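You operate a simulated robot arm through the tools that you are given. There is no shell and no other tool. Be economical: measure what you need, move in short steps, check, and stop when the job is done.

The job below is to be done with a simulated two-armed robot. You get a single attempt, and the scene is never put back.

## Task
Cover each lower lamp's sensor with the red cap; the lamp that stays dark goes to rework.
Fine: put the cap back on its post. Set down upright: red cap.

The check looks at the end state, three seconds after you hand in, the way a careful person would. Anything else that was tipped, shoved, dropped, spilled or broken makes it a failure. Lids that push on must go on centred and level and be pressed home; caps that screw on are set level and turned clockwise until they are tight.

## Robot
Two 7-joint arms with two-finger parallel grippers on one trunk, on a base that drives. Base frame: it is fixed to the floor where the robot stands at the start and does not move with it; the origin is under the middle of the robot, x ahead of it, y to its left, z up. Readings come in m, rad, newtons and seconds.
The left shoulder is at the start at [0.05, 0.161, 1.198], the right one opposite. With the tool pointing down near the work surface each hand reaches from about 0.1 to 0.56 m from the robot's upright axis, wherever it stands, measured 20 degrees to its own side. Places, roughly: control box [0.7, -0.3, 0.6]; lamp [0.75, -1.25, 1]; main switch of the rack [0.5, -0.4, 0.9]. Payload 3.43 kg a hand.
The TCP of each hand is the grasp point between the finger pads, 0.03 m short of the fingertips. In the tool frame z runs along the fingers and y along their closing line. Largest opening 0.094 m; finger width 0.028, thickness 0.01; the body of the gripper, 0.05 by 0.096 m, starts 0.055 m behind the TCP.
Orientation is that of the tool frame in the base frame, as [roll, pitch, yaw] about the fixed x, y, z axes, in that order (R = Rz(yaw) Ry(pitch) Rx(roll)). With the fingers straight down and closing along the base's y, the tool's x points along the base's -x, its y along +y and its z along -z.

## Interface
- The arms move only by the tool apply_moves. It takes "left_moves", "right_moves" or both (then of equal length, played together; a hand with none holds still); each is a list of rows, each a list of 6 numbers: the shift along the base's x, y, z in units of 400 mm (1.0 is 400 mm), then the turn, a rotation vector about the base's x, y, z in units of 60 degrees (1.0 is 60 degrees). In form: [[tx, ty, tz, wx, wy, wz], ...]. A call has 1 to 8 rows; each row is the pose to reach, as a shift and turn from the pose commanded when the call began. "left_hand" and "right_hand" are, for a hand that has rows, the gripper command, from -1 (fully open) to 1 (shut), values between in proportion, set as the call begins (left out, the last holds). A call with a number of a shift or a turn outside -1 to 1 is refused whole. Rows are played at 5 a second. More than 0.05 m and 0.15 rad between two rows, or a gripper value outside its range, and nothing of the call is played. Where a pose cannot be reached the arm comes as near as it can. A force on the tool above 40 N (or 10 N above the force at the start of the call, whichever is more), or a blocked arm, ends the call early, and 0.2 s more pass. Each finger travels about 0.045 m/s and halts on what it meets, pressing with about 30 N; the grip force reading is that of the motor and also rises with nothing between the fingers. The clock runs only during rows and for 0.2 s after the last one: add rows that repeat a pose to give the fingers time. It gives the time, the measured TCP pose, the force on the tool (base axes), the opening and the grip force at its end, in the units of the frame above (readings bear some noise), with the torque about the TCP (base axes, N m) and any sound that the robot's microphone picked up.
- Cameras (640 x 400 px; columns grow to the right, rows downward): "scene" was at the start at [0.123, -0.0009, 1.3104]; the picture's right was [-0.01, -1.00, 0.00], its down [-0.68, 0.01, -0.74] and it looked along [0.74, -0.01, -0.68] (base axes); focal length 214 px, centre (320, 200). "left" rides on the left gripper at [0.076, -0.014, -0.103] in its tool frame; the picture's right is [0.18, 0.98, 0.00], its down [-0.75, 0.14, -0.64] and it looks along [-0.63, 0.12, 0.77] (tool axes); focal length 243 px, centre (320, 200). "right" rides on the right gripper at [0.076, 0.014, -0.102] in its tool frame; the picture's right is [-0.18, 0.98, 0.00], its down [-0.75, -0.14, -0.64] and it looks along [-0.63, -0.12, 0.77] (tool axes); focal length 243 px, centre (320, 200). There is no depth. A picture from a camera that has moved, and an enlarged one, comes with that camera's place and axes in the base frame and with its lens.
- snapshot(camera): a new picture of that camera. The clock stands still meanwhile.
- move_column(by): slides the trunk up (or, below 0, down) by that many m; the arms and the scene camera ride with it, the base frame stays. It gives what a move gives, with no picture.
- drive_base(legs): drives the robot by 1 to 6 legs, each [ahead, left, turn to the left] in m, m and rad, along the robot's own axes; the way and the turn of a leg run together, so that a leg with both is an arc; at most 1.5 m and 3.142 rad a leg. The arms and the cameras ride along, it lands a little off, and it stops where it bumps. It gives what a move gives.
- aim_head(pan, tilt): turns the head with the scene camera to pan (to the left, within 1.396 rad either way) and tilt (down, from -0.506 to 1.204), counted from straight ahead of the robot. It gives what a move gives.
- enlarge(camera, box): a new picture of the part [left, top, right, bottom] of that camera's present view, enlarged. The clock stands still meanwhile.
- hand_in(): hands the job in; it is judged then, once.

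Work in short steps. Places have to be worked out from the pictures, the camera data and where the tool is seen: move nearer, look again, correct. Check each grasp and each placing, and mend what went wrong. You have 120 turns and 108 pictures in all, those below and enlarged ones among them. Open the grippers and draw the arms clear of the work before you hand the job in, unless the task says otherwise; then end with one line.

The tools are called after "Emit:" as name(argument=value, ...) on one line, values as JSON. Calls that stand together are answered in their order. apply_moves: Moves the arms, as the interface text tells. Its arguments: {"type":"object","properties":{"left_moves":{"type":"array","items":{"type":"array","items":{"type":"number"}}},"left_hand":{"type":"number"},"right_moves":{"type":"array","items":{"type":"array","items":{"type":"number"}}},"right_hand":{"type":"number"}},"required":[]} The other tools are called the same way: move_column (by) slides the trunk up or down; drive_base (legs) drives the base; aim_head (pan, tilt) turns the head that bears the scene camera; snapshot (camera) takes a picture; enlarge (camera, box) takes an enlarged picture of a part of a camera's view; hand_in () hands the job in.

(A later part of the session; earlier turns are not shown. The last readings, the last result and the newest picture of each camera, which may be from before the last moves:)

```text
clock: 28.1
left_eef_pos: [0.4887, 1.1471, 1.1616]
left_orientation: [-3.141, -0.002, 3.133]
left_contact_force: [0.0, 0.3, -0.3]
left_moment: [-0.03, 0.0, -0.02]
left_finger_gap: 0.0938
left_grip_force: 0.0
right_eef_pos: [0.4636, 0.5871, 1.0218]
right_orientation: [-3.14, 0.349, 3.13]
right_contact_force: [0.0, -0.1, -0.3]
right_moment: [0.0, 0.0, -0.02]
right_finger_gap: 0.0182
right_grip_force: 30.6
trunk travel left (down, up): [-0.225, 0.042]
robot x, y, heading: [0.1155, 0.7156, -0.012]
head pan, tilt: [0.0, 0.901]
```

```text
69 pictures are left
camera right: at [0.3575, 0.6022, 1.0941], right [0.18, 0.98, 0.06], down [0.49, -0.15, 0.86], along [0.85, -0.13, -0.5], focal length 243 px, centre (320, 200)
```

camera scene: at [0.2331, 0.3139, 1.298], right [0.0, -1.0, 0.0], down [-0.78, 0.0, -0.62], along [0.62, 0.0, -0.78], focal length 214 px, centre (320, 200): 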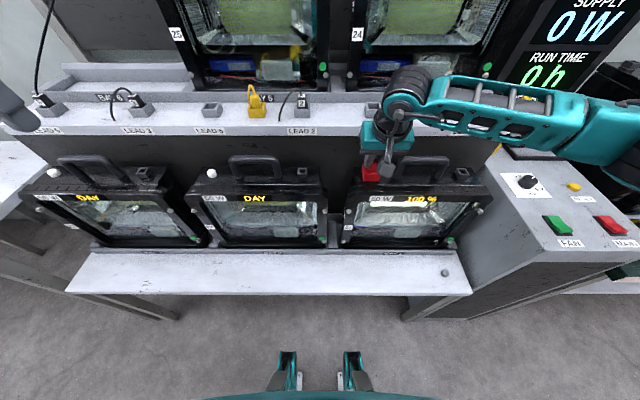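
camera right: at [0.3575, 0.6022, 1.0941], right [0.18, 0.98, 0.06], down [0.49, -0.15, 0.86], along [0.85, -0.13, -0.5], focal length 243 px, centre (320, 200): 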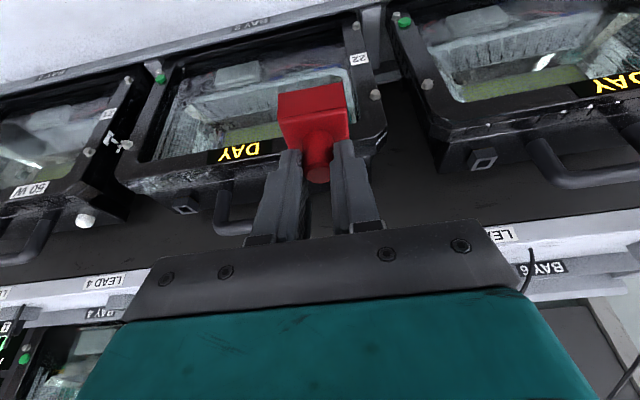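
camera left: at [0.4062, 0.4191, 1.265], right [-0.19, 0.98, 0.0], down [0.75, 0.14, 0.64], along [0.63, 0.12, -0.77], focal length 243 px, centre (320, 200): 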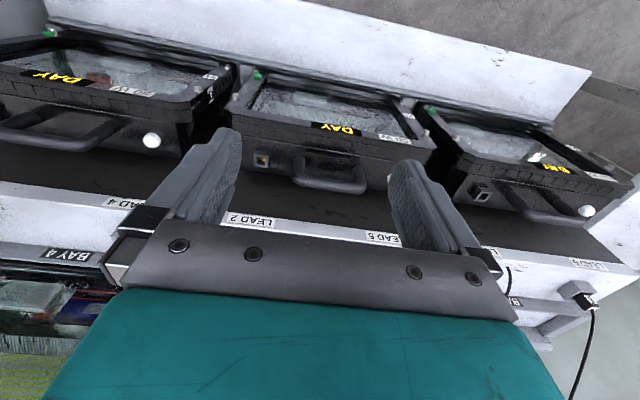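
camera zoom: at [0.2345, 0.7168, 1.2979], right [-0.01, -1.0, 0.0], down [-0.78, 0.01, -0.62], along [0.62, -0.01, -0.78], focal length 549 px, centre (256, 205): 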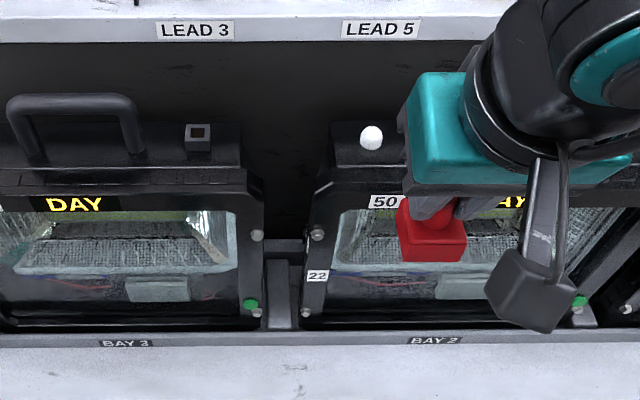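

Sensor 22 now measures (0.638, 0.592). I move to hover and check.

Emit:
apply_moves(right_moves=[[0.1, 0.0, 0.0, 0, 0, 0.01], [0.2, 0.0, 0.0, 0, 0, 0.015], [0.3, 0.01, 0, 0, 0, 0.015], [0.4, 0.015, -0.03, 0, 0, 0.015], [0.41, 0.015, -0.06, 0, 0, 0.015], [0.41, 0.015, -0.06, 0, 0, 0.015]])

Emit:
enlarge(camera="right", box=[240, 60, 400, 240])

Emit:
enlarge(camera="scene", box=[290, 140, 450, 240])

```text
clock: 29.5
left_eef_pos: [0.4891, 1.1452, 1.1628]
left_orientation: [3.141, 0.001, 3.13]
left_contact_force: [-0.1, -0.3, 0.3]
left_moment: [-0.01, 0.01, -0.05]
left_finger_gap: 0.0939
left_grip_force: 0.0
right_eef_pos: [0.6267, 0.595, 0.9989]
right_orientation: [3.141, 0.349, -3.138]
right_contact_force: [0.1, -0.4, -0.2]
right_moment: [0.02, 0.0, -0.02]
right_finger_gap: 0.0183
right_grip_force: 30.2
trunk travel left (down, up): [-0.225, 0.042]
robot x, y, heading: [0.1209, 0.7212, -0.011]
head pan, tilt: [0.0, 0.901]
```

```text
2.22 times, centred on (320, 150) of right
camera zoom: at [0.5208, 0.6079, 1.0706], right [0.17, 0.98, 0.06], down [0.49, -0.14, 0.86], along [0.86, -0.11, -0.5], focal length 539 px, centre (320, 311)
```

zoom: 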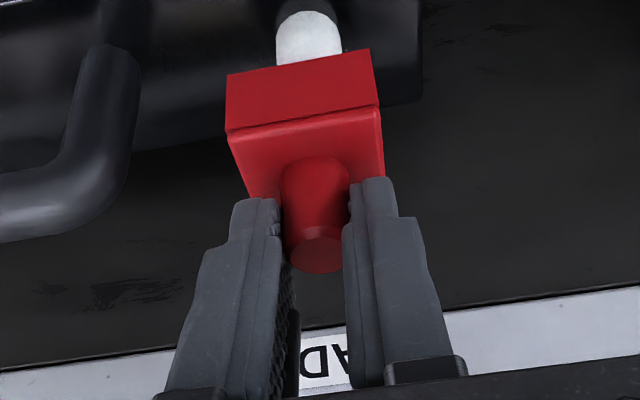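

```text
4.00 times, centred on (370, 190) of scene
camera zoom: at [0.2346, 0.7164, 1.2979], right [-0.01, -1.0, 0.0], down [-0.78, 0.01, -0.62], along [0.62, -0.01, -0.78], focal length 858 px, centre (120, 240)
```

zoom: 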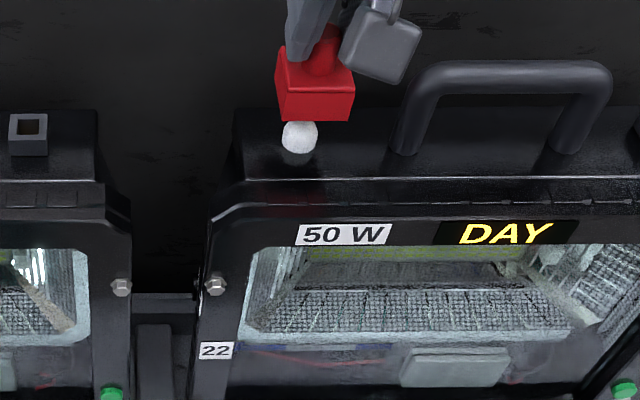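

Sensor estimated at (0.633, 0.597); I nudge and lower to the same covering height (TCP z 0.963).

Emit:
apply_moves(right_moves=[[-0.0055, 0.005, 0, 0, 0, 0], [-0.0055, 0.005, -0.03, 0, 0, 0], [-0.0055, 0.005, -0.06, 0, 0, 0], [-0.0055, 0.005, -0.075, 0, 0, 0], [-0.0055, 0.005, -0.09, 0, 0, 0], [-0.0055, 0.005, -0.09, 0, 0, 0]])

Emit:
enlarge(camera="scene", box=[290, 140, 450, 240])

```text
clock: 30.9
left_eef_pos: [0.4879, 1.1459, 1.1633]
left_orientation: [-3.14, 0.001, 3.132]
left_contact_force: [0.4, 0.4, -0.2]
left_moment: [0.0, 0.0, 0.0]
left_finger_gap: 0.0938
left_grip_force: 0.1
right_eef_pos: [0.6242, 0.5936, 0.963]
right_orientation: [-3.14, 0.349, -3.138]
right_contact_force: [0.0, 0.7, 5.6]
right_moment: [-0.05, 0.04, 0.02]
right_finger_gap: 0.0184
right_grip_force: 30.0
trunk travel left (down, up): [-0.225, 0.042]
robot x, y, heading: [0.1206, 0.7152, -0.014]
head pan, tilt: [0.0, 0.901]
```

```text
4.00 times, centred on (370, 190) of scene
camera zoom: at [0.234, 0.7165, 1.2981], right [-0.01, -1.0, 0.0], down [-0.78, 0.01, -0.62], along [0.62, -0.01, -0.78], focal length 858 px, centre (120, 240)
```

zoom: 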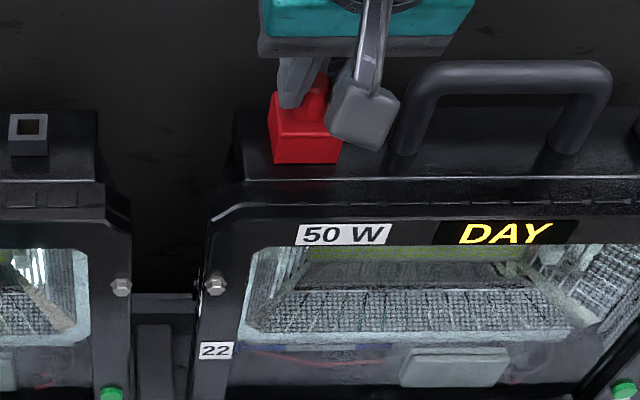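

Lamp 22 stays "DAY", with light contact. To be sure, I re-seat with a 3 mm y correction, hold 1 s, and look again.

Emit:
apply_moves(right_moves=[[0, 0, 0.03, 0, 0, 0], [0, 0.0075, 0.03, 0, 0, 0], [0, 0.0075, 0.01, 0, 0, 0], [0, 0.0075, 0.0, 0, 0, 0], [0, 0.0075, -0.006, 0, 0, 0], [0, 0.0075, -0.006, 0, 0, 0], [0, 0.0075, -0.006, 0, 0, 0], [0, 0.0075, -0.006, 0, 0, 0]])

Emit:
enlarge(camera="scene", box=[290, 140, 450, 240])

Emit:
enlarge(camera="right", box=[240, 60, 400, 240])

```text
clock: 32.7
left_eef_pos: [0.4877, 1.1464, 1.1621]
left_orientation: [-3.141, 0.003, 3.131]
left_contact_force: [-0.3, 0.3, 0.2]
left_moment: [0.0, 0.02, 0.04]
left_finger_gap: 0.094
left_grip_force: 0.2
right_eef_pos: [0.6262, 0.5982, 0.9636]
right_orientation: [3.139, 0.358, -3.137]
right_contact_force: [2.9, -2.6, 25.1]
right_moment: [-0.35, -0.1, -0.04]
right_finger_gap: 0.0182
right_grip_force: 30.1
trunk travel left (down, up): [-0.225, 0.042]
robot x, y, heading: [0.118, 0.7145, -0.014]
head pan, tilt: [0.0, 0.901]
```

```text
4.00 times, centred on (370, 190) of scene
camera zoom: at [0.2328, 0.7166, 1.2983], right [-0.01, -1.0, 0.0], down [-0.78, 0.01, -0.62], along [0.62, -0.01, -0.78], focal length 858 px, centre (120, 240)
```

zoom: 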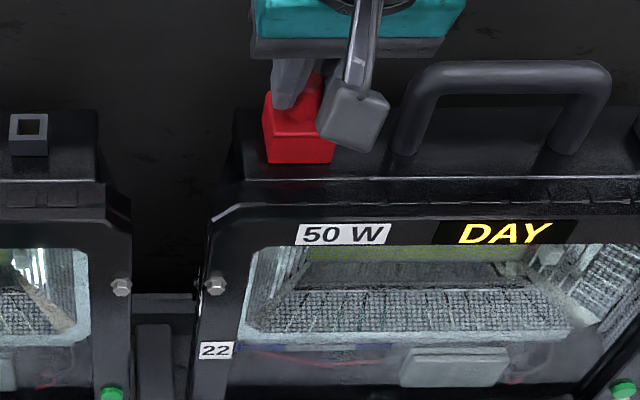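

```text
2.22 times, centred on (320, 150) of right
camera zoom: at [0.5185, 0.6114, 1.0341], right [0.17, 0.98, 0.07], down [0.48, -0.14, 0.86], along [0.86, -0.11, -0.5], focal length 539 px, centre (320, 311)
```

zoom: 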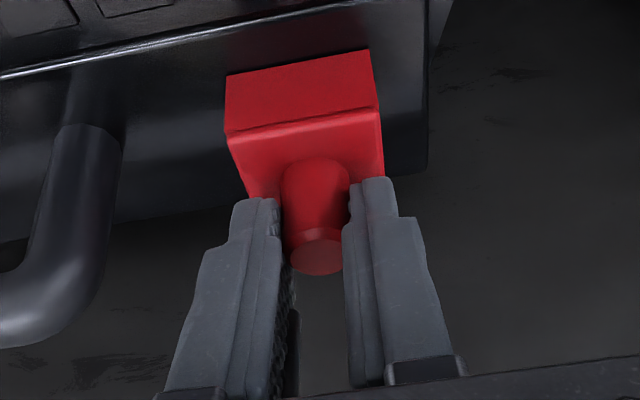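

Firmly seated and still DAY: lamp 22 stays dark. I confirm by testing lamp 23: lift, retreat, drive on left — first a look for room on the left side.

Emit:
apply_moves(right_moves=[[0, 0, 0.06, 0, 0, 0], [0, 0, 0.12, 0, 0, 0], [-0.1, 0, 0.15, 0, 0, 0], [-0.2, 0, 0.15, 0, 0, 0], [-0.3, 0, 0.15, 0, 0, 0], [-0.4, 0, 0.15, 0, 0, 0]])

Emit:
aim_head(pan=0.7, tilt=0.9)

Emit:
snapshot(camera="scene")

```text
clock: 34.1
left_eef_pos: [0.4882, 1.145, 1.1626]
left_orientation: [3.14, 0.0, 3.132]
left_contact_force: [0.0, -0.2, -0.3]
left_moment: [0.04, 0.01, 0.02]
left_finger_gap: 0.094
left_grip_force: 0.1
right_eef_pos: [0.4648, 0.5988, 1.0206]
right_orientation: [3.141, 0.348, -3.138]
right_contact_force: [-0.5, 0.7, 0.4]
right_moment: [-0.03, 0.01, 0.03]
right_finger_gap: 0.0184
right_grip_force: 30.3
trunk travel left (down, up): [-0.225, 0.042]
robot x, y, heading: [0.1195, 0.7174, -0.004]
head pan, tilt: [0.0, 0.901]
```

```text
clock: 35.2
left_eef_pos: [0.4896, 1.1457, 1.1623]
left_orientation: [3.141, -0.001, 3.13]
left_contact_force: [0.0, -0.7, 0.4]
left_moment: [-0.02, -0.01, -0.01]
left_finger_gap: 0.094
left_grip_force: 0.1
right_eef_pos: [0.4652, 0.5998, 1.0204]
right_orientation: [-3.14, 0.349, -3.136]
right_contact_force: [-0.1, -0.4, -0.8]
right_moment: [-0.04, 0.01, 0.03]
right_finger_gap: 0.0183
right_grip_force: 29.7
trunk travel left (down, up): [-0.225, 0.042]
robot x, y, heading: [0.1181, 0.7146, -0.004]
head pan, tilt: [0.7, 0.901]
```

```text
63 pictures are left
camera scene: at [0.2174, 0.7651, 1.2979], right [0.64, -0.77, 0.0], down [-0.61, -0.5, -0.62], along [0.48, 0.39, -0.78], focal length 214 px, centre (320, 200)
```

scene: 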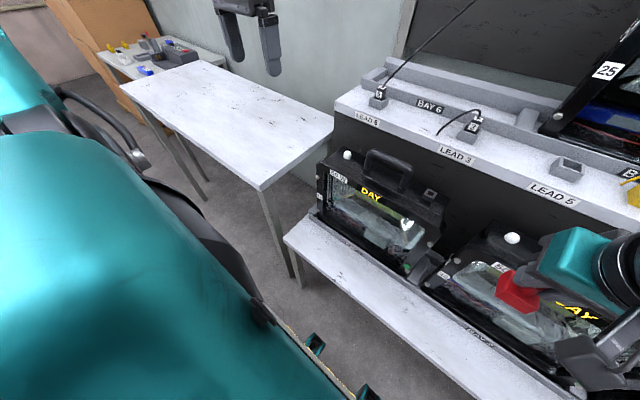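

The white table on the left starts at x≈0.46, clear of the base path. I drive 0.42 left.

Emit:
drive_base(legs=[[0, 0.415, 0]])

Emit:
aim_head(pan=0, tilt=0.9)

Emit:
enlarge(camera="scene", box=[220, 120, 470, 276])

```text
clock: 37.8
left_eef_pos: [0.4854, 1.5646, 1.1616]
left_orientation: [3.14, 0.0, 3.124]
left_contact_force: [1.0, -0.6, 0.3]
left_moment: [-0.01, -0.01, 0.0]
left_finger_gap: 0.0939
left_grip_force: 0.0
right_eef_pos: [0.4579, 1.0183, 1.0198]
right_orientation: [-3.138, 0.349, 3.14]
right_contact_force: [-0.2, -0.3, -0.6]
right_moment: [-0.01, 0.0, 0.0]
right_finger_gap: 0.0184
right_grip_force: 29.9
trunk travel left (down, up): [-0.225, 0.042]
robot x, y, heading: [0.1122, 1.1413, -0.017]
head pan, tilt: [0.7, 0.901]
```

```text
clock: 38.9
left_eef_pos: [0.485, 1.5643, 1.1619]
left_orientation: [3.14, 0.0, 3.125]
left_contact_force: [0.7, -0.6, 0.0]
left_moment: [-0.03, 0.01, 0.03]
left_finger_gap: 0.0941
left_grip_force: 0.0
right_eef_pos: [0.4563, 1.0175, 1.0197]
right_orientation: [-3.141, 0.349, 3.139]
right_contact_force: [-0.4, -0.3, -0.5]
right_moment: [-0.01, -0.02, 0.02]
right_finger_gap: 0.0184
right_grip_force: 29.8
trunk travel left (down, up): [-0.225, 0.042]
robot x, y, heading: [0.1135, 1.1374, -0.019]
head pan, tilt: [0.0, 0.901]
```

```text
2.56 times, centred on (345, 198) of scene
camera zoom: at [0.2273, 1.1362, 1.2979], right [-0.02, -1.0, 0.0], down [-0.78, 0.01, -0.62], along [0.62, -0.01, -0.78], focal length 549 px, centre (256, 205)
```

zoom: 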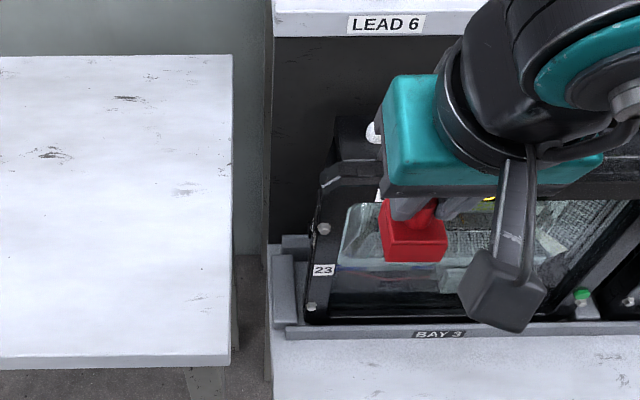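

Sensor 23 at about (0.637, 1.006). Moving to hover.

Emit:
apply_moves(right_moves=[[0.1, 0.0, 0.0, 0, 0, 0], [0.2, -0.02, 0.0, 0, 0, 0], [0.3, -0.028, 0, 0, 0, 0], [0.4, -0.028, -0.02, 0, 0, 0], [0.427, -0.028, -0.055, 0, 0, 0], [0.427, -0.028, -0.055, 0, 0, 0]])

Emit:
enlarge(camera="right", box=[240, 60, 400, 240])

```text
clock: 40.3
left_eef_pos: [0.4845, 1.5641, 1.1635]
left_orientation: [-3.14, 0.0, 3.125]
left_contact_force: [-0.4, -0.1, 0.7]
left_moment: [0.01, 0.02, 0.0]
left_finger_gap: 0.0939
left_grip_force: 0.1
right_eef_pos: [0.629, 1.0057, 0.9975]
right_orientation: [-3.14, 0.348, 3.141]
right_contact_force: [0.0, -1.2, -0.2]
right_moment: [-0.01, -0.01, 0.0]
right_finger_gap: 0.0182
right_grip_force: 30.3
trunk travel left (down, up): [-0.225, 0.042]
robot x, y, heading: [0.1118, 1.1395, -0.018]
head pan, tilt: [0.0, 0.901]
```

```text
2.22 times, centred on (320, 150) of right
camera zoom: at [0.5225, 1.0196, 1.0698], right [0.18, 0.98, 0.06], down [0.49, -0.14, 0.86], along [0.85, -0.12, -0.5], focal length 539 px, centre (320, 311)
```

zoom: 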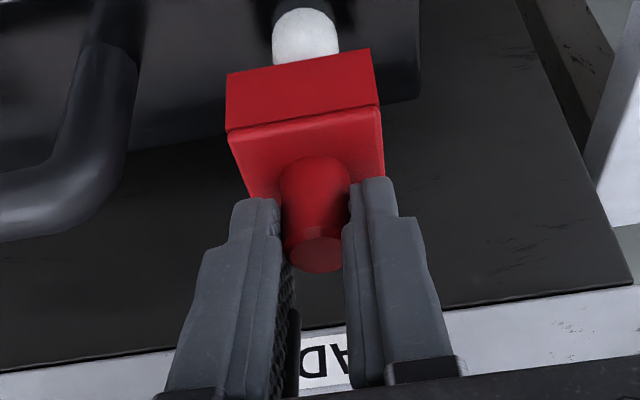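

Well aligned; nudge 3 mm back and lower onto sensor 23.

Emit:
apply_moves(right_moves=[[-0.008, 0, 0, 0, 0, 0], [-0.008, 0, -0.03, 0, 0, 0], [-0.008, 0, -0.06, 0, 0, 0], [-0.008, 0, -0.075, 0, 0, 0], [-0.008, 0, -0.085, 0, 0, 0], [-0.008, 0, -0.085, 0, 0, 0], [-0.008, 0, -0.085, 0, 0, 0]])

Emit:
enlarge(camera="scene", box=[290, 140, 450, 240])

```text
clock: 41.9
left_eef_pos: [0.4849, 1.5641, 1.1625]
left_orientation: [3.141, 0.0, 3.123]
left_contact_force: [0.7, 0.3, -0.3]
left_moment: [0.03, -0.05, -0.01]
left_finger_gap: 0.0938
left_grip_force: 0.0
right_eef_pos: [0.6245, 1.0062, 0.9648]
right_orientation: [3.141, 0.349, 3.14]
right_contact_force: [-0.3, 0.6, -0.5]
right_moment: [0.02, 0.0, -0.02]
right_finger_gap: 0.0182
right_grip_force: 30.2
trunk travel left (down, up): [-0.225, 0.042]
robot x, y, heading: [0.113, 1.1396, -0.02]
head pan, tilt: [0.0, 0.901]
```

```text
4.00 times, centred on (370, 190) of scene
camera zoom: at [0.2273, 1.1361, 1.2979], right [-0.02, -1.0, 0.0], down [-0.78, 0.01, -0.62], along [0.62, -0.01, -0.78], focal length 858 px, centre (120, 240)
```

zoom: 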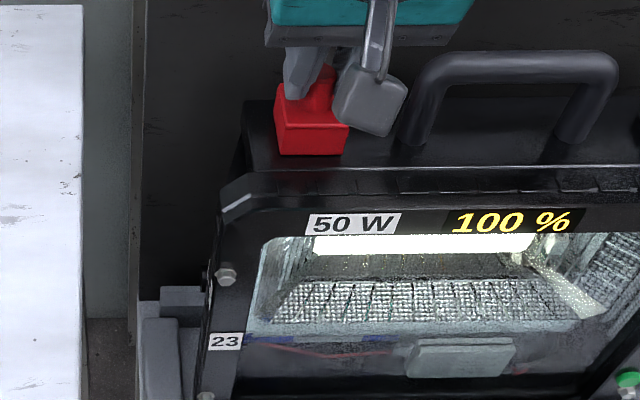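

Lamp 23 lights, so 22 is the rework one. I retreat and, while here, look left for a rework sign.

Emit:
apply_moves(right_moves=[[0, 0, 0.06, 0, 0, 0], [0, 0, 0.12, 0, 0, 0], [-0.1, 0, 0.15, 0, 0, 0], [-0.2, 0, 0.15, 0, 0, 0], [-0.3, 0, 0.15, 0, 0, 0], [-0.4, 0, 0.15, 0, 0, 0]])

Emit:
aim_head(pan=0.8, tilt=0.6)

Emit:
snapshot(camera="scene")

```text
clock: 43.3
left_eef_pos: [0.4839, 1.5647, 1.162]
left_orientation: [-3.141, 0.0, 3.125]
left_contact_force: [0.4, -0.3, 0.3]
left_moment: [-0.01, -0.04, -0.02]
left_finger_gap: 0.0941
left_grip_force: 0.1
right_eef_pos: [0.4623, 1.0076, 1.0256]
right_orientation: [-3.142, 0.349, 3.139]
right_contact_force: [-0.4, -0.6, -0.3]
right_moment: [0.01, -0.01, 0.0]
right_finger_gap: 0.0183
right_grip_force: 29.8
trunk travel left (down, up): [-0.225, 0.042]
robot x, y, heading: [0.113, 1.1385, -0.015]
head pan, tilt: [0.0, 0.901]
```

```text
clock: 44.4
left_eef_pos: [0.4846, 1.565, 1.1635]
left_orientation: [-3.142, 0.002, 3.124]
left_contact_force: [-0.4, -0.4, -0.5]
left_moment: [-0.01, 0.0, 0.0]
left_finger_gap: 0.094
left_grip_force: 0.0
right_eef_pos: [0.4632, 1.006, 1.0251]
right_orientation: [-3.141, 0.349, 3.14]
right_contact_force: [1.0, -0.1, -0.1]
right_moment: [0.0, 0.0, 0.01]
right_finger_gap: 0.0182
right_grip_force: 29.8
trunk travel left (down, up): [-0.225, 0.042]
robot x, y, heading: [0.1101, 1.1351, -0.017]
head pan, tilt: [0.799, 0.6]
```

```text
59 pictures are left
camera scene: at [0.2146, 1.1997, 1.3227], right [0.7, -0.71, 0.0], down [-0.4, -0.4, -0.82], along [0.59, 0.58, -0.57], focal length 214 px, centre (320, 200)
```

scene: 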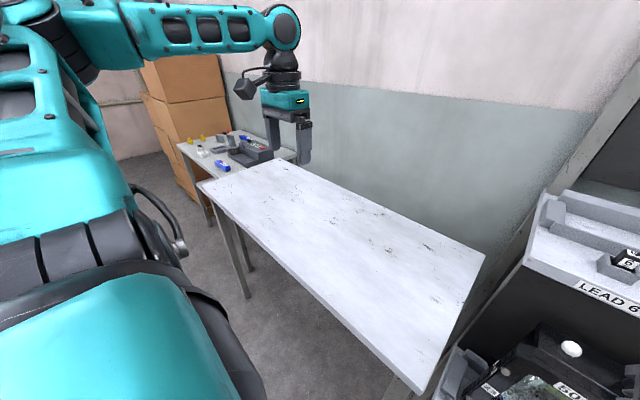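

No sign there; the rework spot must be on the right bench ("RE…" label). I drive back right 1.14 m to the cap post.

Emit:
drive_base(legs=[[0.01, -1.14, 0.017]])

Emit:
aim_head(pan=0, tilt=0.9)

Emit:
snapshot(camera="scene")

Emit:
snapshot(camera="right")

```text
clock: 50.2
left_eef_pos: [0.478, 0.4288, 1.1628]
left_orientation: [3.141, 0.0, -3.134]
left_contact_force: [0.1, -0.7, -0.1]
left_moment: [-0.04, -0.01, -0.01]
left_finger_gap: 0.0941
left_grip_force: 0.1
right_eef_pos: [0.4708, -0.1282, 1.025]
right_orientation: [-3.141, 0.349, -3.118]
right_contact_force: [-0.3, 0.1, 0.4]
right_moment: [0.05, 0.0, 0.0]
right_finger_gap: 0.0181
right_grip_force: 30.0
trunk travel left (down, up): [-0.225, 0.042]
robot x, y, heading: [0.1184, -0.0061, 0.007]
head pan, tilt: [0.799, 0.6]
```

```text
clock: 51.4
left_eef_pos: [0.4783, 0.4288, 1.1632]
left_orientation: [3.14, 0.0, -3.132]
left_contact_force: [-0.2, 0.8, 1.2]
left_moment: [-0.03, 0.0, 0.0]
left_finger_gap: 0.0941
left_grip_force: 0.0
right_eef_pos: [0.4714, -0.1278, 1.0265]
right_orientation: [3.142, 0.35, -3.117]
right_contact_force: [0.9, 0.1, -0.8]
right_moment: [0.08, 0.01, 0.03]
right_finger_gap: 0.0179
right_grip_force: 29.6
trunk travel left (down, up): [-0.225, 0.042]
robot x, y, heading: [0.1197, -0.009, 0.009]
head pan, tilt: [0.0, 0.901]
```

```text
58 pictures are left
camera scene: at [0.2324, -0.0061, 1.2979], right [0.01, -1.0, 0.0], down [-0.78, -0.01, -0.62], along [0.62, 0.01, -0.78], focal length 214 px, centre (320, 200)
```

scene: 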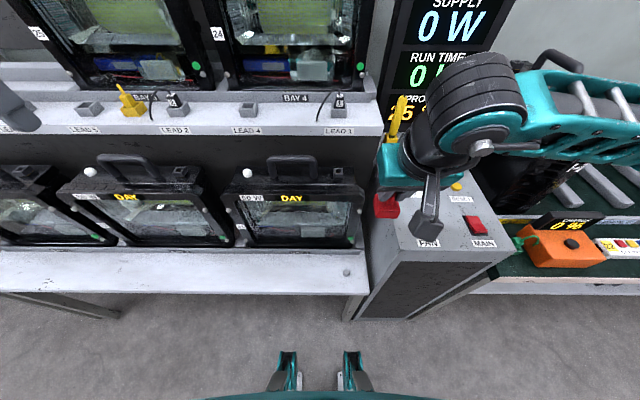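

```text
57 pictures are left
camera right: at [0.3649, -0.1174, 1.0969], right [0.15, 0.99, 0.06], down [0.49, -0.13, 0.86], along [0.86, -0.1, -0.51], focal length 243 px, centre (320, 200)
```

right: 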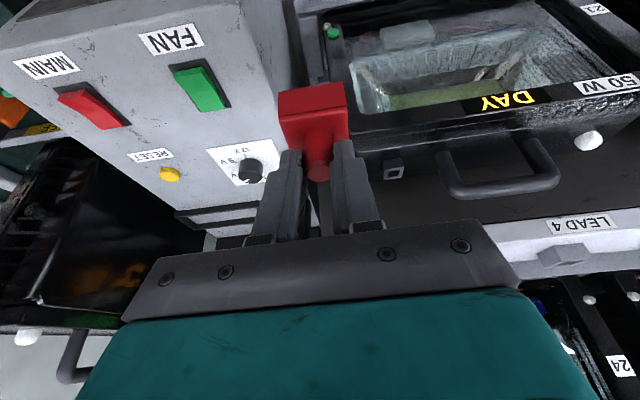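

The post shows at about (0.48,-0.09) as expected. I move the cap above it, with the yaw restored, at TCP z≈0.80.

Emit:
apply_moves(right_moves=[[-0.08, 0.03, 0, 0, 0, -0.01], [-0.1, 0.095, -0.06, 0, 0, -0.02], [-0.1, 0.095, -0.17, 0, 0, -0.02], [-0.1, 0.095, -0.28, 0, 0, -0.02], [-0.1, 0.095, -0.39, 0, 0, -0.02], [-0.1, 0.095, -0.5, 0, 0, -0.02], [-0.1, 0.095, -0.566, 0, 0, -0.02], [-0.1, 0.095, -0.566, 0, 0, -0.02]])

Emit:
snapshot(camera="right")

Emit:
enlarge(camera="scene", box=[290, 220, 410, 295])

```text
clock: 53.2
left_eef_pos: [0.478, 0.4288, 1.1622]
left_orientation: [3.141, -0.001, -3.132]
left_contact_force: [-0.5, -0.3, 0.0]
left_moment: [0.0, 0.01, 0.03]
left_finger_gap: 0.0943
left_grip_force: 0.0
right_eef_pos: [0.4318, -0.0898, 0.7982]
right_orientation: [-3.14, 0.351, -3.138]
right_contact_force: [-0.1, -0.7, -0.6]
right_moment: [0.01, -0.01, -0.01]
right_finger_gap: 0.0183
right_grip_force: 30.1
trunk travel left (down, up): [-0.225, 0.042]
robot x, y, heading: [0.1145, -0.0073, 0.006]
head pan, tilt: [0.0, 0.901]
```

```text
56 pictures are left
camera right: at [0.3253, -0.0764, 0.8701], right [0.17, 0.98, 0.06], down [0.49, -0.14, 0.86], along [0.86, -0.12, -0.51], focal length 243 px, centre (320, 200)
```

right: 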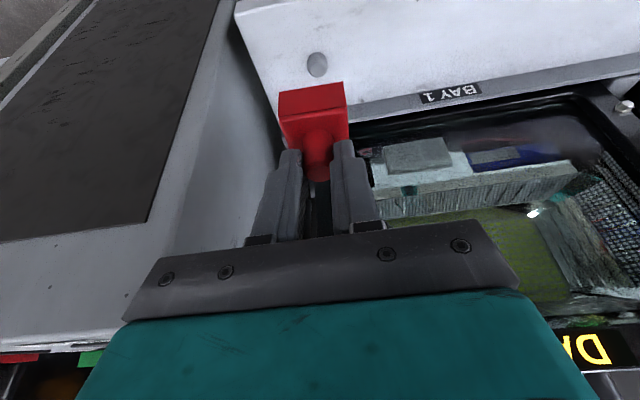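

```text
5.33 times, centred on (350, 258) of scene
camera zoom: at [0.2324, -0.0061, 1.2979], right [0.01, -1.0, 0.0], down [-0.78, -0.01, -0.62], along [0.62, 0.01, -0.78], focal length 1144 px, centre (160, -107)
```

zoom: 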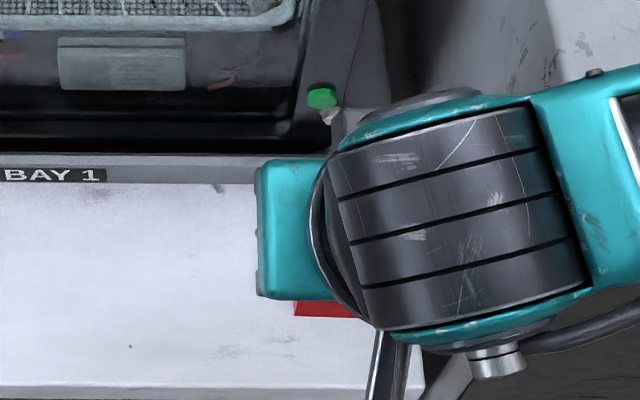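

I zoom in on the post in the right camera.

Emit:
enlarge(camera="right", box=[270, 30, 370, 130])

```text
4.00 times, centred on (320, 80) of right
camera zoom: at [0.3253, -0.0764, 0.8701], right [0.17, 0.98, 0.06], down [0.49, -0.14, 0.86], along [0.86, -0.12, -0.51], focal length 970 px, centre (320, 680)
```

zoom: 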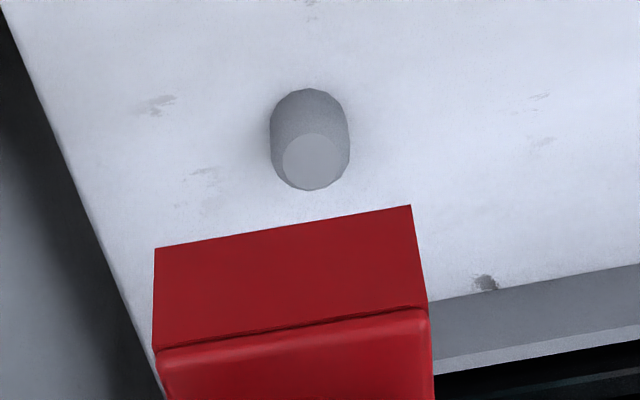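

Post confirmed at about (0.481,-0.090), matching the original grip pose. I lower to just above it.

Emit:
apply_moves(right_moves=[[0.055, 0, -0.08, 0, 0, 0], [0.11, -0.001, -0.16, 0, 0, 0], [0.11, -0.001, -0.23, 0, 0, 0], [0.11, -0.001, -0.265, 0, 0, 0], [0.11, -0.001, -0.265, 0, 0, 0]])

Emit:
enlarge(camera="right", box=[250, 40, 390, 180])

```text
clock: 54.4
left_eef_pos: [0.4785, 0.4285, 1.1629]
left_orientation: [3.14, 0.0, -3.132]
left_contact_force: [0.0, 0.4, -0.4]
left_moment: [0.03, -0.01, 0.01]
left_finger_gap: 0.094
left_grip_force: 0.0
right_eef_pos: [0.4759, -0.0887, 0.694]
right_orientation: [3.141, 0.35, -3.139]
right_contact_force: [0.1, -0.2, 0.1]
right_moment: [-0.01, -0.03, -0.02]
right_finger_gap: 0.0183
right_grip_force: 30.7
trunk travel left (down, up): [-0.225, 0.042]
robot x, y, heading: [0.1194, -0.008, 0.009]
head pan, tilt: [0.0, 0.901]
```

```text
2.86 times, centred on (320, 110) of right
camera zoom: at [0.3703, -0.0766, 0.7638], right [0.17, 0.98, 0.06], down [0.49, -0.14, 0.86], along [0.86, -0.12, -0.5], focal length 693 px, centre (320, 457)
```

zoom: 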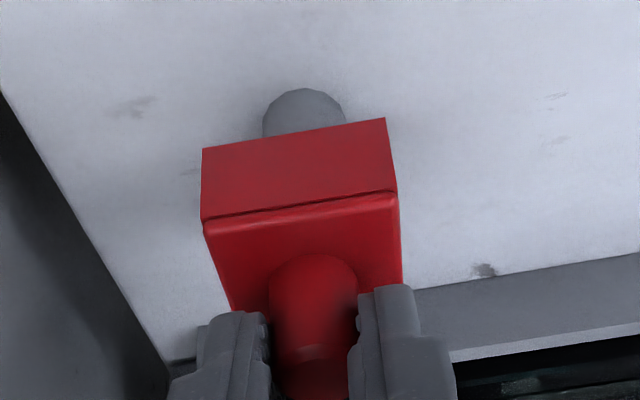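

Aligned. I lower the last 32 mm onto the post slowly.

Emit:
apply_moves(right_moves=[[0, -0.001, -0.03, 0, 0, 0], [0, -0.001, -0.05, 0, 0, 0], [0, -0.001, -0.065, 0, 0, 0], [0, -0.001, -0.074, 0, 0, 0], [0, -0.001, -0.079, 0, 0, 0], [0, -0.001, -0.079, 0, 0, 0]])

Emit:
enlarge(camera="right", box=[250, 40, 390, 180])

```text
clock: 55.8
left_eef_pos: [0.4755, 0.4282, 1.1628]
left_orientation: [-3.141, 0.002, -3.131]
left_contact_force: [0.4, 0.8, 1.3]
left_moment: [-0.01, 0.04, -0.01]
left_finger_gap: 0.0939
left_grip_force: 0.0
right_eef_pos: [0.476, -0.0916, 0.6629]
right_orientation: [-3.141, 0.354, -3.14]
right_contact_force: [-1.8, -6.9, 26.2]
right_moment: [-0.4, -0.12, -0.04]
right_finger_gap: 0.0184
right_grip_force: 30.4
trunk travel left (down, up): [-0.225, 0.042]
robot x, y, heading: [0.1174, -0.0062, 0.007]
head pan, tilt: [0.0, 0.901]
```

```text
2.86 times, centred on (320, 110) of right
camera zoom: at [0.3698, -0.0778, 0.7343], right [0.17, 0.98, 0.06], down [0.48, -0.14, 0.86], along [0.86, -0.12, -0.5], focal length 693 px, centre (320, 457)
```

zoom: 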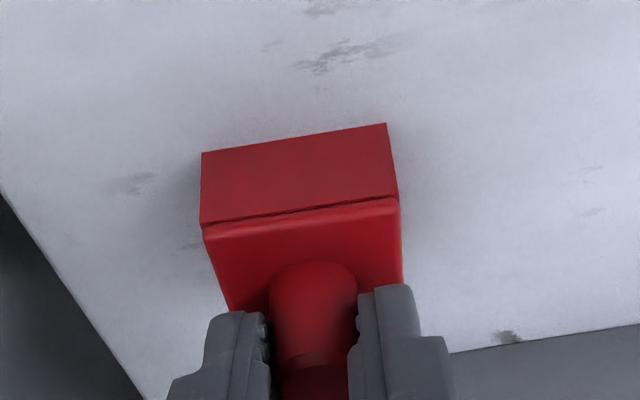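

The cap is down on the shelf over its post. I relax the press by 2 mm and open the fingers.

Emit:
apply_moves(right_moves=[[0, 0.002, 0.005, 0, 0, 0], [0, 0.002, 0.005, 0, 0, 0]])

Emit:
apply_moves(right_moves=[[0, 0, 0, 0, 0, 0], [0, 0, 0, 0, 0, 0], [0, 0, 0, 0, 0, 0], [0, 0, 0, 0, 0, 0]], right_hand=-0.2)

Emit:
apply_moves(right_moves=[[-0.03, 0, 0.1, 0, 0, 0], [-0.07, 0, 0.21, 0, 0, 0], [-0.11, 0, 0.32, 0, 0, 0], [-0.13, 0, 0.43, 0, 0, 0]])

Emit:
enlarge(camera="right", box=[250, 0, 390, 100])

```text
clock: 56.4
left_eef_pos: [0.478, 0.4283, 1.1623]
left_orientation: [3.14, 0.0, -3.134]
left_contact_force: [0.7, -0.7, -0.1]
left_moment: [0.02, -0.03, -0.01]
left_finger_gap: 0.094
left_grip_force: 0.0
right_eef_pos: [0.4746, -0.0897, 0.6634]
right_orientation: [-3.139, 0.348, -3.138]
right_contact_force: [0.6, 1.6, 3.4]
right_moment: [0.01, -0.12, 0.06]
right_finger_gap: 0.0182
right_grip_force: 30.3
trunk travel left (down, up): [-0.225, 0.042]
robot x, y, heading: [0.119, -0.0079, 0.009]
head pan, tilt: [0.0, 0.901]
```

```text
clock: 57.4
left_eef_pos: [0.4794, 0.4293, 1.163]
left_orientation: [-3.141, 0.001, -3.133]
left_contact_force: [0.3, -0.7, -0.5]
left_moment: [-0.01, 0.0, -0.02]
left_finger_gap: 0.0941
left_grip_force: 0.1
right_eef_pos: [0.4758, -0.0917, 0.6643]
right_orientation: [3.141, 0.349, -3.138]
right_contact_force: [-0.5, 0.4, -0.3]
right_moment: [-0.01, 0.0, 0.01]
right_finger_gap: 0.0564
right_grip_force: 0.1
trunk travel left (down, up): [-0.225, 0.042]
robot x, y, heading: [0.1189, -0.0071, 0.004]
head pan, tilt: [0.0, 0.901]
```

```text
clock: 58.4
left_eef_pos: [0.4785, 0.4285, 1.1621]
left_orientation: [-3.141, 0.0, -3.133]
left_contact_force: [0.4, 0.5, 0.4]
left_moment: [-0.03, -0.02, 0.01]
left_finger_gap: 0.0942
left_grip_force: 0.1
right_eef_pos: [0.4213, -0.0887, 0.8366]
right_orientation: [-3.139, 0.35, -3.14]
right_contact_force: [0.3, 0.6, -0.4]
right_moment: [-0.01, -0.02, 0.0]
right_finger_gap: 0.0565
right_grip_force: 0.0
trunk travel left (down, up): [-0.225, 0.042]
robot x, y, heading: [0.1206, -0.0114, 0.008]
head pan, tilt: [0.0, 0.901]
```

```text
4.00 times, centred on (320, 50) of right
camera zoom: at [0.3148, -0.0747, 0.9086], right [0.17, 0.98, 0.06], down [0.49, -0.14, 0.86], along [0.86, -0.12, -0.51], focal length 970 px, centre (320, 800)
```

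zoom: 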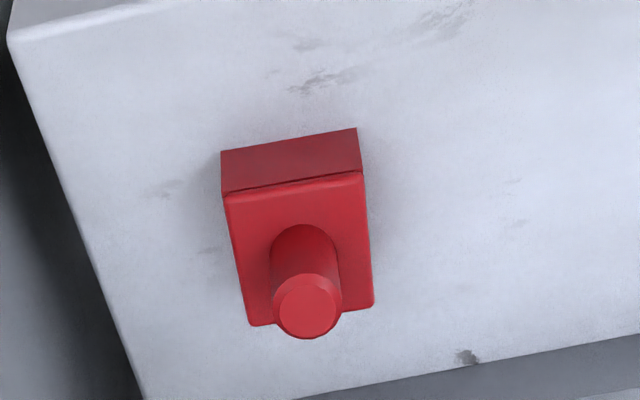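

The cap is back, level on its post. Now I look for the rework spot on the right bench.

Emit:
aim_head(pan=-0.9, tilt=0.5)

Emit:
snapshot(camera="scene")

```text
clock: 59.6
left_eef_pos: [0.4788, 0.4283, 1.1619]
left_orientation: [3.141, -0.001, -3.133]
left_contact_force: [-0.8, 0.5, 0.8]
left_moment: [-0.01, -0.01, 0.0]
left_finger_gap: 0.0941
left_grip_force: 0.1
right_eef_pos: [0.4227, -0.089, 0.8367]
right_orientation: [3.141, 0.349, -3.137]
right_contact_force: [-1.0, -0.1, -0.3]
right_moment: [0.0, 0.01, -0.04]
right_finger_gap: 0.0562
right_grip_force: 0.0
trunk travel left (down, up): [-0.225, 0.042]
robot x, y, heading: [0.1183, -0.0057, 0.009]
head pan, tilt: [-0.901, 0.499]
```

```text
50 pictures are left
camera scene: at [0.2141, -0.0776, 1.3318], right [-0.78, -0.63, 0.0], down [-0.3, 0.37, -0.88], along [0.55, -0.68, -0.48], focal length 214 px, centre (320, 200)
```

scene: 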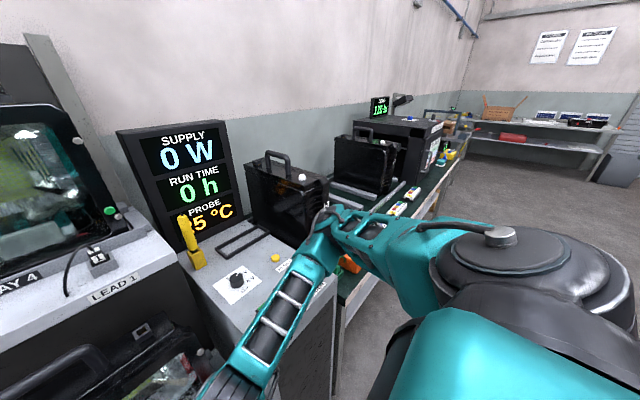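

There's a bench on the right with rail slots and lamps. I raise the right hand, back off and drive right for a direct look.

Emit:
apply_moves(right_moves=[[-0.05, 0, 0.1, 0, 0, 0], [-0.05, 0, 0.2, 0, 0, 0], [-0.05, 0, 0.3, 0, 0, 0], [-0.05, 0, 0.4, 0, 0, 0], [-0.05, 0, 0.5, 0, 0, 0], [-0.05, 0, 0.6, 0, 0, 0]])

Emit:
drive_base(legs=[[-0.3, 0, 0], [0, -0.75, 0]])

Emit:
aim_head(pan=0, tilt=0.7)

Emit:
snapshot(camera="scene")

Emit:
aim_head(pan=-0.6, tilt=0.6)

Emit:
snapshot(camera="scene")

```text
clock: 61.0
left_eef_pos: [0.4781, 0.4278, 1.1627]
left_orientation: [3.141, 0.001, -3.133]
left_contact_force: [-0.5, -0.3, -1.3]
left_moment: [-0.02, 0.01, 0.0]
left_finger_gap: 0.0942
left_grip_force: 0.1
right_eef_pos: [0.4022, -0.0895, 1.076]
right_orientation: [-3.14, 0.35, -3.137]
right_contact_force: [0.8, 0.7, -0.3]
right_moment: [-0.02, 0.0, 0.0]
right_finger_gap: 0.0565
right_grip_force: 0.1
trunk travel left (down, up): [-0.225, 0.042]
robot x, y, heading: [0.1185, -0.008, 0.007]
head pan, tilt: [-0.901, 0.499]
```

```text
clock: 66.7
left_eef_pos: [0.1924, -0.3301, 1.1628]
left_orientation: [3.141, 0.0, 3.137]
left_contact_force: [0.2, -1.1, 0.9]
left_moment: [0.0, 0.06, 0.04]
left_finger_gap: 0.094
left_grip_force: 0.1
right_eef_pos: [0.1096, -0.8466, 1.0749]
right_orientation: [3.141, 0.349, 3.131]
right_contact_force: [0.2, -0.4, 0.2]
right_moment: [0.02, -0.02, 0.01]
right_finger_gap: 0.0568
right_grip_force: 0.1
trunk travel left (down, up): [-0.225, 0.042]
robot x, y, heading: [-0.1747, -0.7601, -0.004]
head pan, tilt: [-0.901, 0.499]
```

```text
clock: 67.8
left_eef_pos: [0.1934, -0.3289, 1.1618]
left_orientation: [3.141, 0.002, 3.137]
left_contact_force: [-0.2, 0.3, 0.4]
left_moment: [0.05, 0.0, -0.02]
left_finger_gap: 0.0938
left_grip_force: 0.0
right_eef_pos: [0.1091, -0.8462, 1.0755]
right_orientation: [-3.14, 0.348, 3.133]
right_contact_force: [0.2, 0.3, 0.6]
right_moment: [-0.04, -0.01, 0.01]
right_finger_gap: 0.0565
right_grip_force: 0.0
trunk travel left (down, up): [-0.225, 0.042]
robot x, y, heading: [-0.1777, -0.7606, -0.002]
head pan, tilt: [0.0, 0.7]
```

```text
49 pictures are left
camera scene: at [-0.0496, -0.7605, 1.3141], right [0.0, -1.0, 0.0], down [-0.64, 0.0, -0.77], along [0.77, 0.0, -0.64], focal length 214 px, centre (320, 200)
```

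scene: 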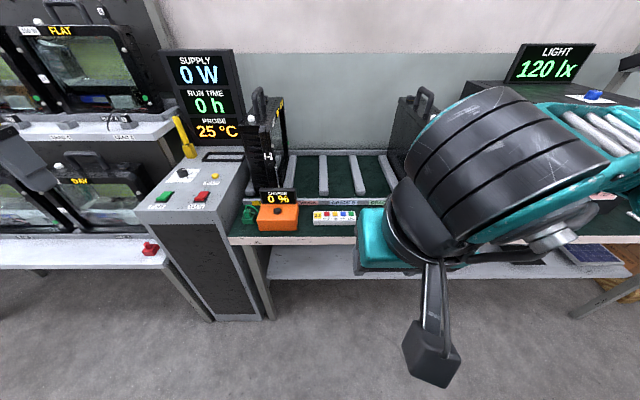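

```text
clock: 68.8
left_eef_pos: [0.1922, -0.3296, 1.1624]
left_orientation: [-3.141, 0.002, 3.136]
left_contact_force: [0.1, -0.6, 0.0]
left_moment: [-0.01, -0.02, 0.0]
left_finger_gap: 0.094
left_grip_force: 0.1
right_eef_pos: [0.1101, -0.8453, 1.0757]
right_orientation: [-3.14, 0.349, 3.133]
right_contact_force: [0.2, 0.7, -0.2]
right_moment: [0.03, -0.03, -0.03]
right_finger_gap: 0.0562
right_grip_force: 0.0
trunk travel left (down, up): [-0.225, 0.042]
robot x, y, heading: [-0.1748, -0.7562, -0.009]
head pan, tilt: [-0.6, 0.6]
```

```text
48 pictures are left
camera scene: at [-0.0617, -0.8102, 1.3227], right [-0.57, -0.82, 0.0], down [-0.47, 0.32, -0.82], along [0.68, -0.47, -0.57], focal length 214 px, centre (320, 200)
```

scene: 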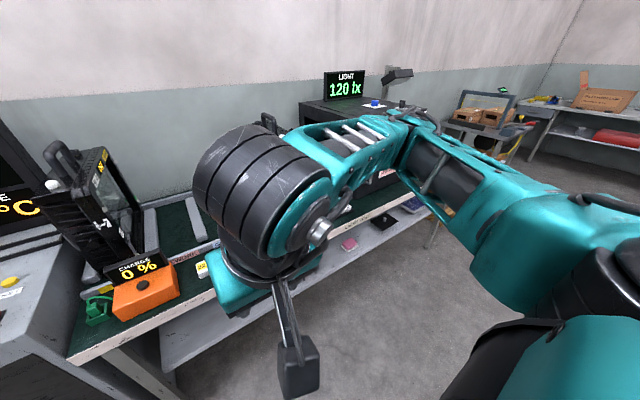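

There are rail slots with labels along the bench. I zoom into them.

Emit:
aim_head(pan=0, tilt=0.7)

Emit:
enlarge(camera="scene", box=[225, 70, 415, 245])

```text
clock: 69.8
left_eef_pos: [0.1927, -0.3298, 1.1625]
left_orientation: [-3.141, 0.001, 3.136]
left_contact_force: [0.2, -0.6, 0.1]
left_moment: [0.01, 0.04, 0.02]
left_finger_gap: 0.094
left_grip_force: 0.1
right_eef_pos: [0.109, -0.8469, 1.0746]
right_orientation: [-3.141, 0.349, 3.133]
right_contact_force: [-0.7, 0.2, -0.4]
right_moment: [0.0, 0.04, -0.01]
right_finger_gap: 0.0564
right_grip_force: 0.1
trunk travel left (down, up): [-0.225, 0.042]
robot x, y, heading: [-0.1723, -0.7597, -0.004]
head pan, tilt: [0.0, 0.7]
```

```text
2.29 times, centred on (320, 158) of scene
camera zoom: at [-0.0496, -0.7605, 1.3141], right [0.0, -1.0, 0.0], down [-0.64, 0.0, -0.77], along [0.77, 0.0, -0.64], focal length 490 px, centre (320, 297)
```

zoom: 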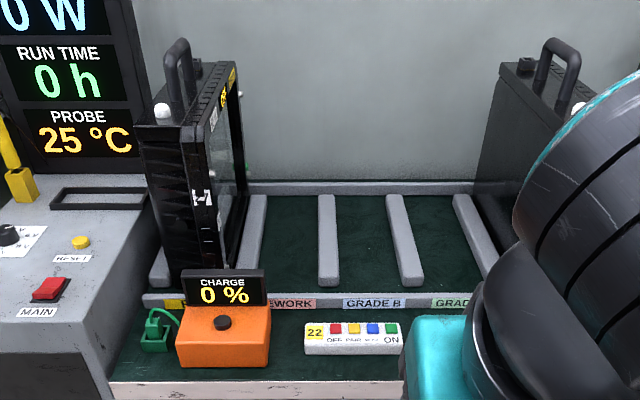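

Labels read "?…", "REWORK" (red), "GRADE B", "GRADE A"; rework is the slot between the first two free rails at about y −0.71, bench z≈0.76. I drive a bit right for an unobstructed view of it.

Emit:
drive_base(legs=[[0, -0.3, 0]])

Emit:
snapshot(camera="scene")

Emit:
enlarge(camera="scene", box=[130, 90, 330, 250])

```text
clock: 71.9
left_eef_pos: [0.1908, -0.6259, 1.1624]
left_orientation: [3.141, 0.0, 3.138]
left_contact_force: [-1.0, 0.0, 0.0]
left_moment: [-0.01, 0.03, 0.0]
left_finger_gap: 0.094
left_grip_force: 0.0
right_eef_pos: [0.1099, -1.1455, 1.0755]
right_orientation: [-3.14, 0.348, 3.133]
right_contact_force: [1.5, -0.3, -1.2]
right_moment: [0.02, -0.03, 0.05]
right_finger_gap: 0.0563
right_grip_force: 0.0
trunk travel left (down, up): [-0.225, 0.042]
robot x, y, heading: [-0.1744, -1.0577, 0.001]
head pan, tilt: [0.0, 0.7]
```

```text
46 pictures are left
camera scene: at [-0.0505, -1.0582, 1.3141], right [0.0, -1.0, 0.0], down [-0.64, 0.0, -0.76], along [0.76, 0.0, -0.64], focal length 214 px, centre (320, 200)
```

scene: 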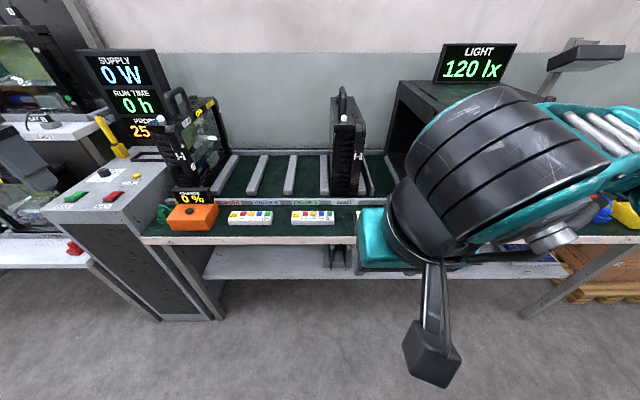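

```text
2.50 times, centred on (230, 170) of scene
camera zoom: at [-0.0505, -1.0582, 1.3141], right [0.0, -1.0, 0.0], down [-0.64, 0.0, -0.76], along [0.76, 0.0, -0.64], focal length 536 px, centre (545, 275)
```

zoom: 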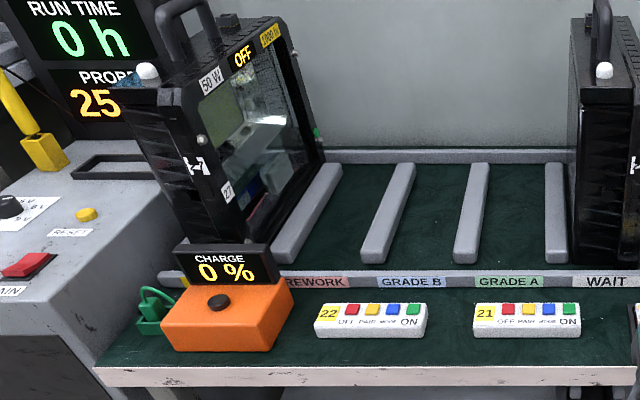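

REWORK slot: rails at y≈−0.627 and −0.777, slot centre ≈ −0.702, rail front at x≈0.64; existing lamps stand with the face to −y and the sensor towards me (i.e. turned +90° from the rack). I turn the right hand −90° about its finger axis now, in free space, so it can grip the handle bar.

Emit:
apply_moves(right_moves=[[0, 0, 0, 0.043, 0, -0.1175], [0, 0, 0, 0.0855, 0, -0.235], [0, 0, 0, 0.128, 0, -0.3525], [0, 0, 0, 0.171, 0, -0.47], [0, 0, 0, 0.214, 0, -0.5875], [0, 0, 0, 0.2565, 0, -0.705]])

Emit:
apply_moves(right_moves=[[0, 0, 0, 0.043, 0, -0.1175], [0, 0, 0, 0.0855, 0, -0.235], [0, 0, 0, 0.128, 0, -0.3525], [0, 0, 0, 0.171, 0, -0.47], [0, 0, 0, 0.214, 0, -0.5875], [0, 0, 0, 0.2565, 0, -0.705]])

```text
clock: 73.3
left_eef_pos: [0.1907, -0.6262, 1.1619]
left_orientation: [3.141, 0.001, 3.137]
left_contact_force: [0.4, -1.0, 0.0]
left_moment: [0.01, 0.0, -0.04]
left_finger_gap: 0.0937
left_grip_force: 0.1
right_eef_pos: [0.1088, -1.1439, 1.0754]
right_orientation: [2.89, 0.241, 2.316]
right_contact_force: [-0.2, 0.1, -0.8]
right_moment: [0.02, 0.01, 0.01]
right_finger_gap: 0.0564
right_grip_force: 0.2
trunk travel left (down, up): [-0.225, 0.042]
robot x, y, heading: [-0.1747, -1.0555, -0.001]
head pan, tilt: [0.0, 0.7]
```

```text
clock: 74.7
left_eef_pos: [0.1907, -0.6268, 1.1626]
left_orientation: [3.141, 0.001, 3.138]
left_contact_force: [-0.4, 0.5, 0.8]
left_moment: [-0.03, -0.01, 0.0]
left_finger_gap: 0.094
left_grip_force: 0.0
right_eef_pos: [0.1095, -1.1417, 1.0749]
right_orientation: [2.797, -0.004, 1.561]
right_contact_force: [0.0, 0.0, 0.7]
right_moment: [0.01, 0.03, 0.02]
right_finger_gap: 0.0564
right_grip_force: 0.0
trunk travel left (down, up): [-0.225, 0.042]
robot x, y, heading: [-0.1767, -1.0554, -0.004]
head pan, tilt: [0.0, 0.7]
```

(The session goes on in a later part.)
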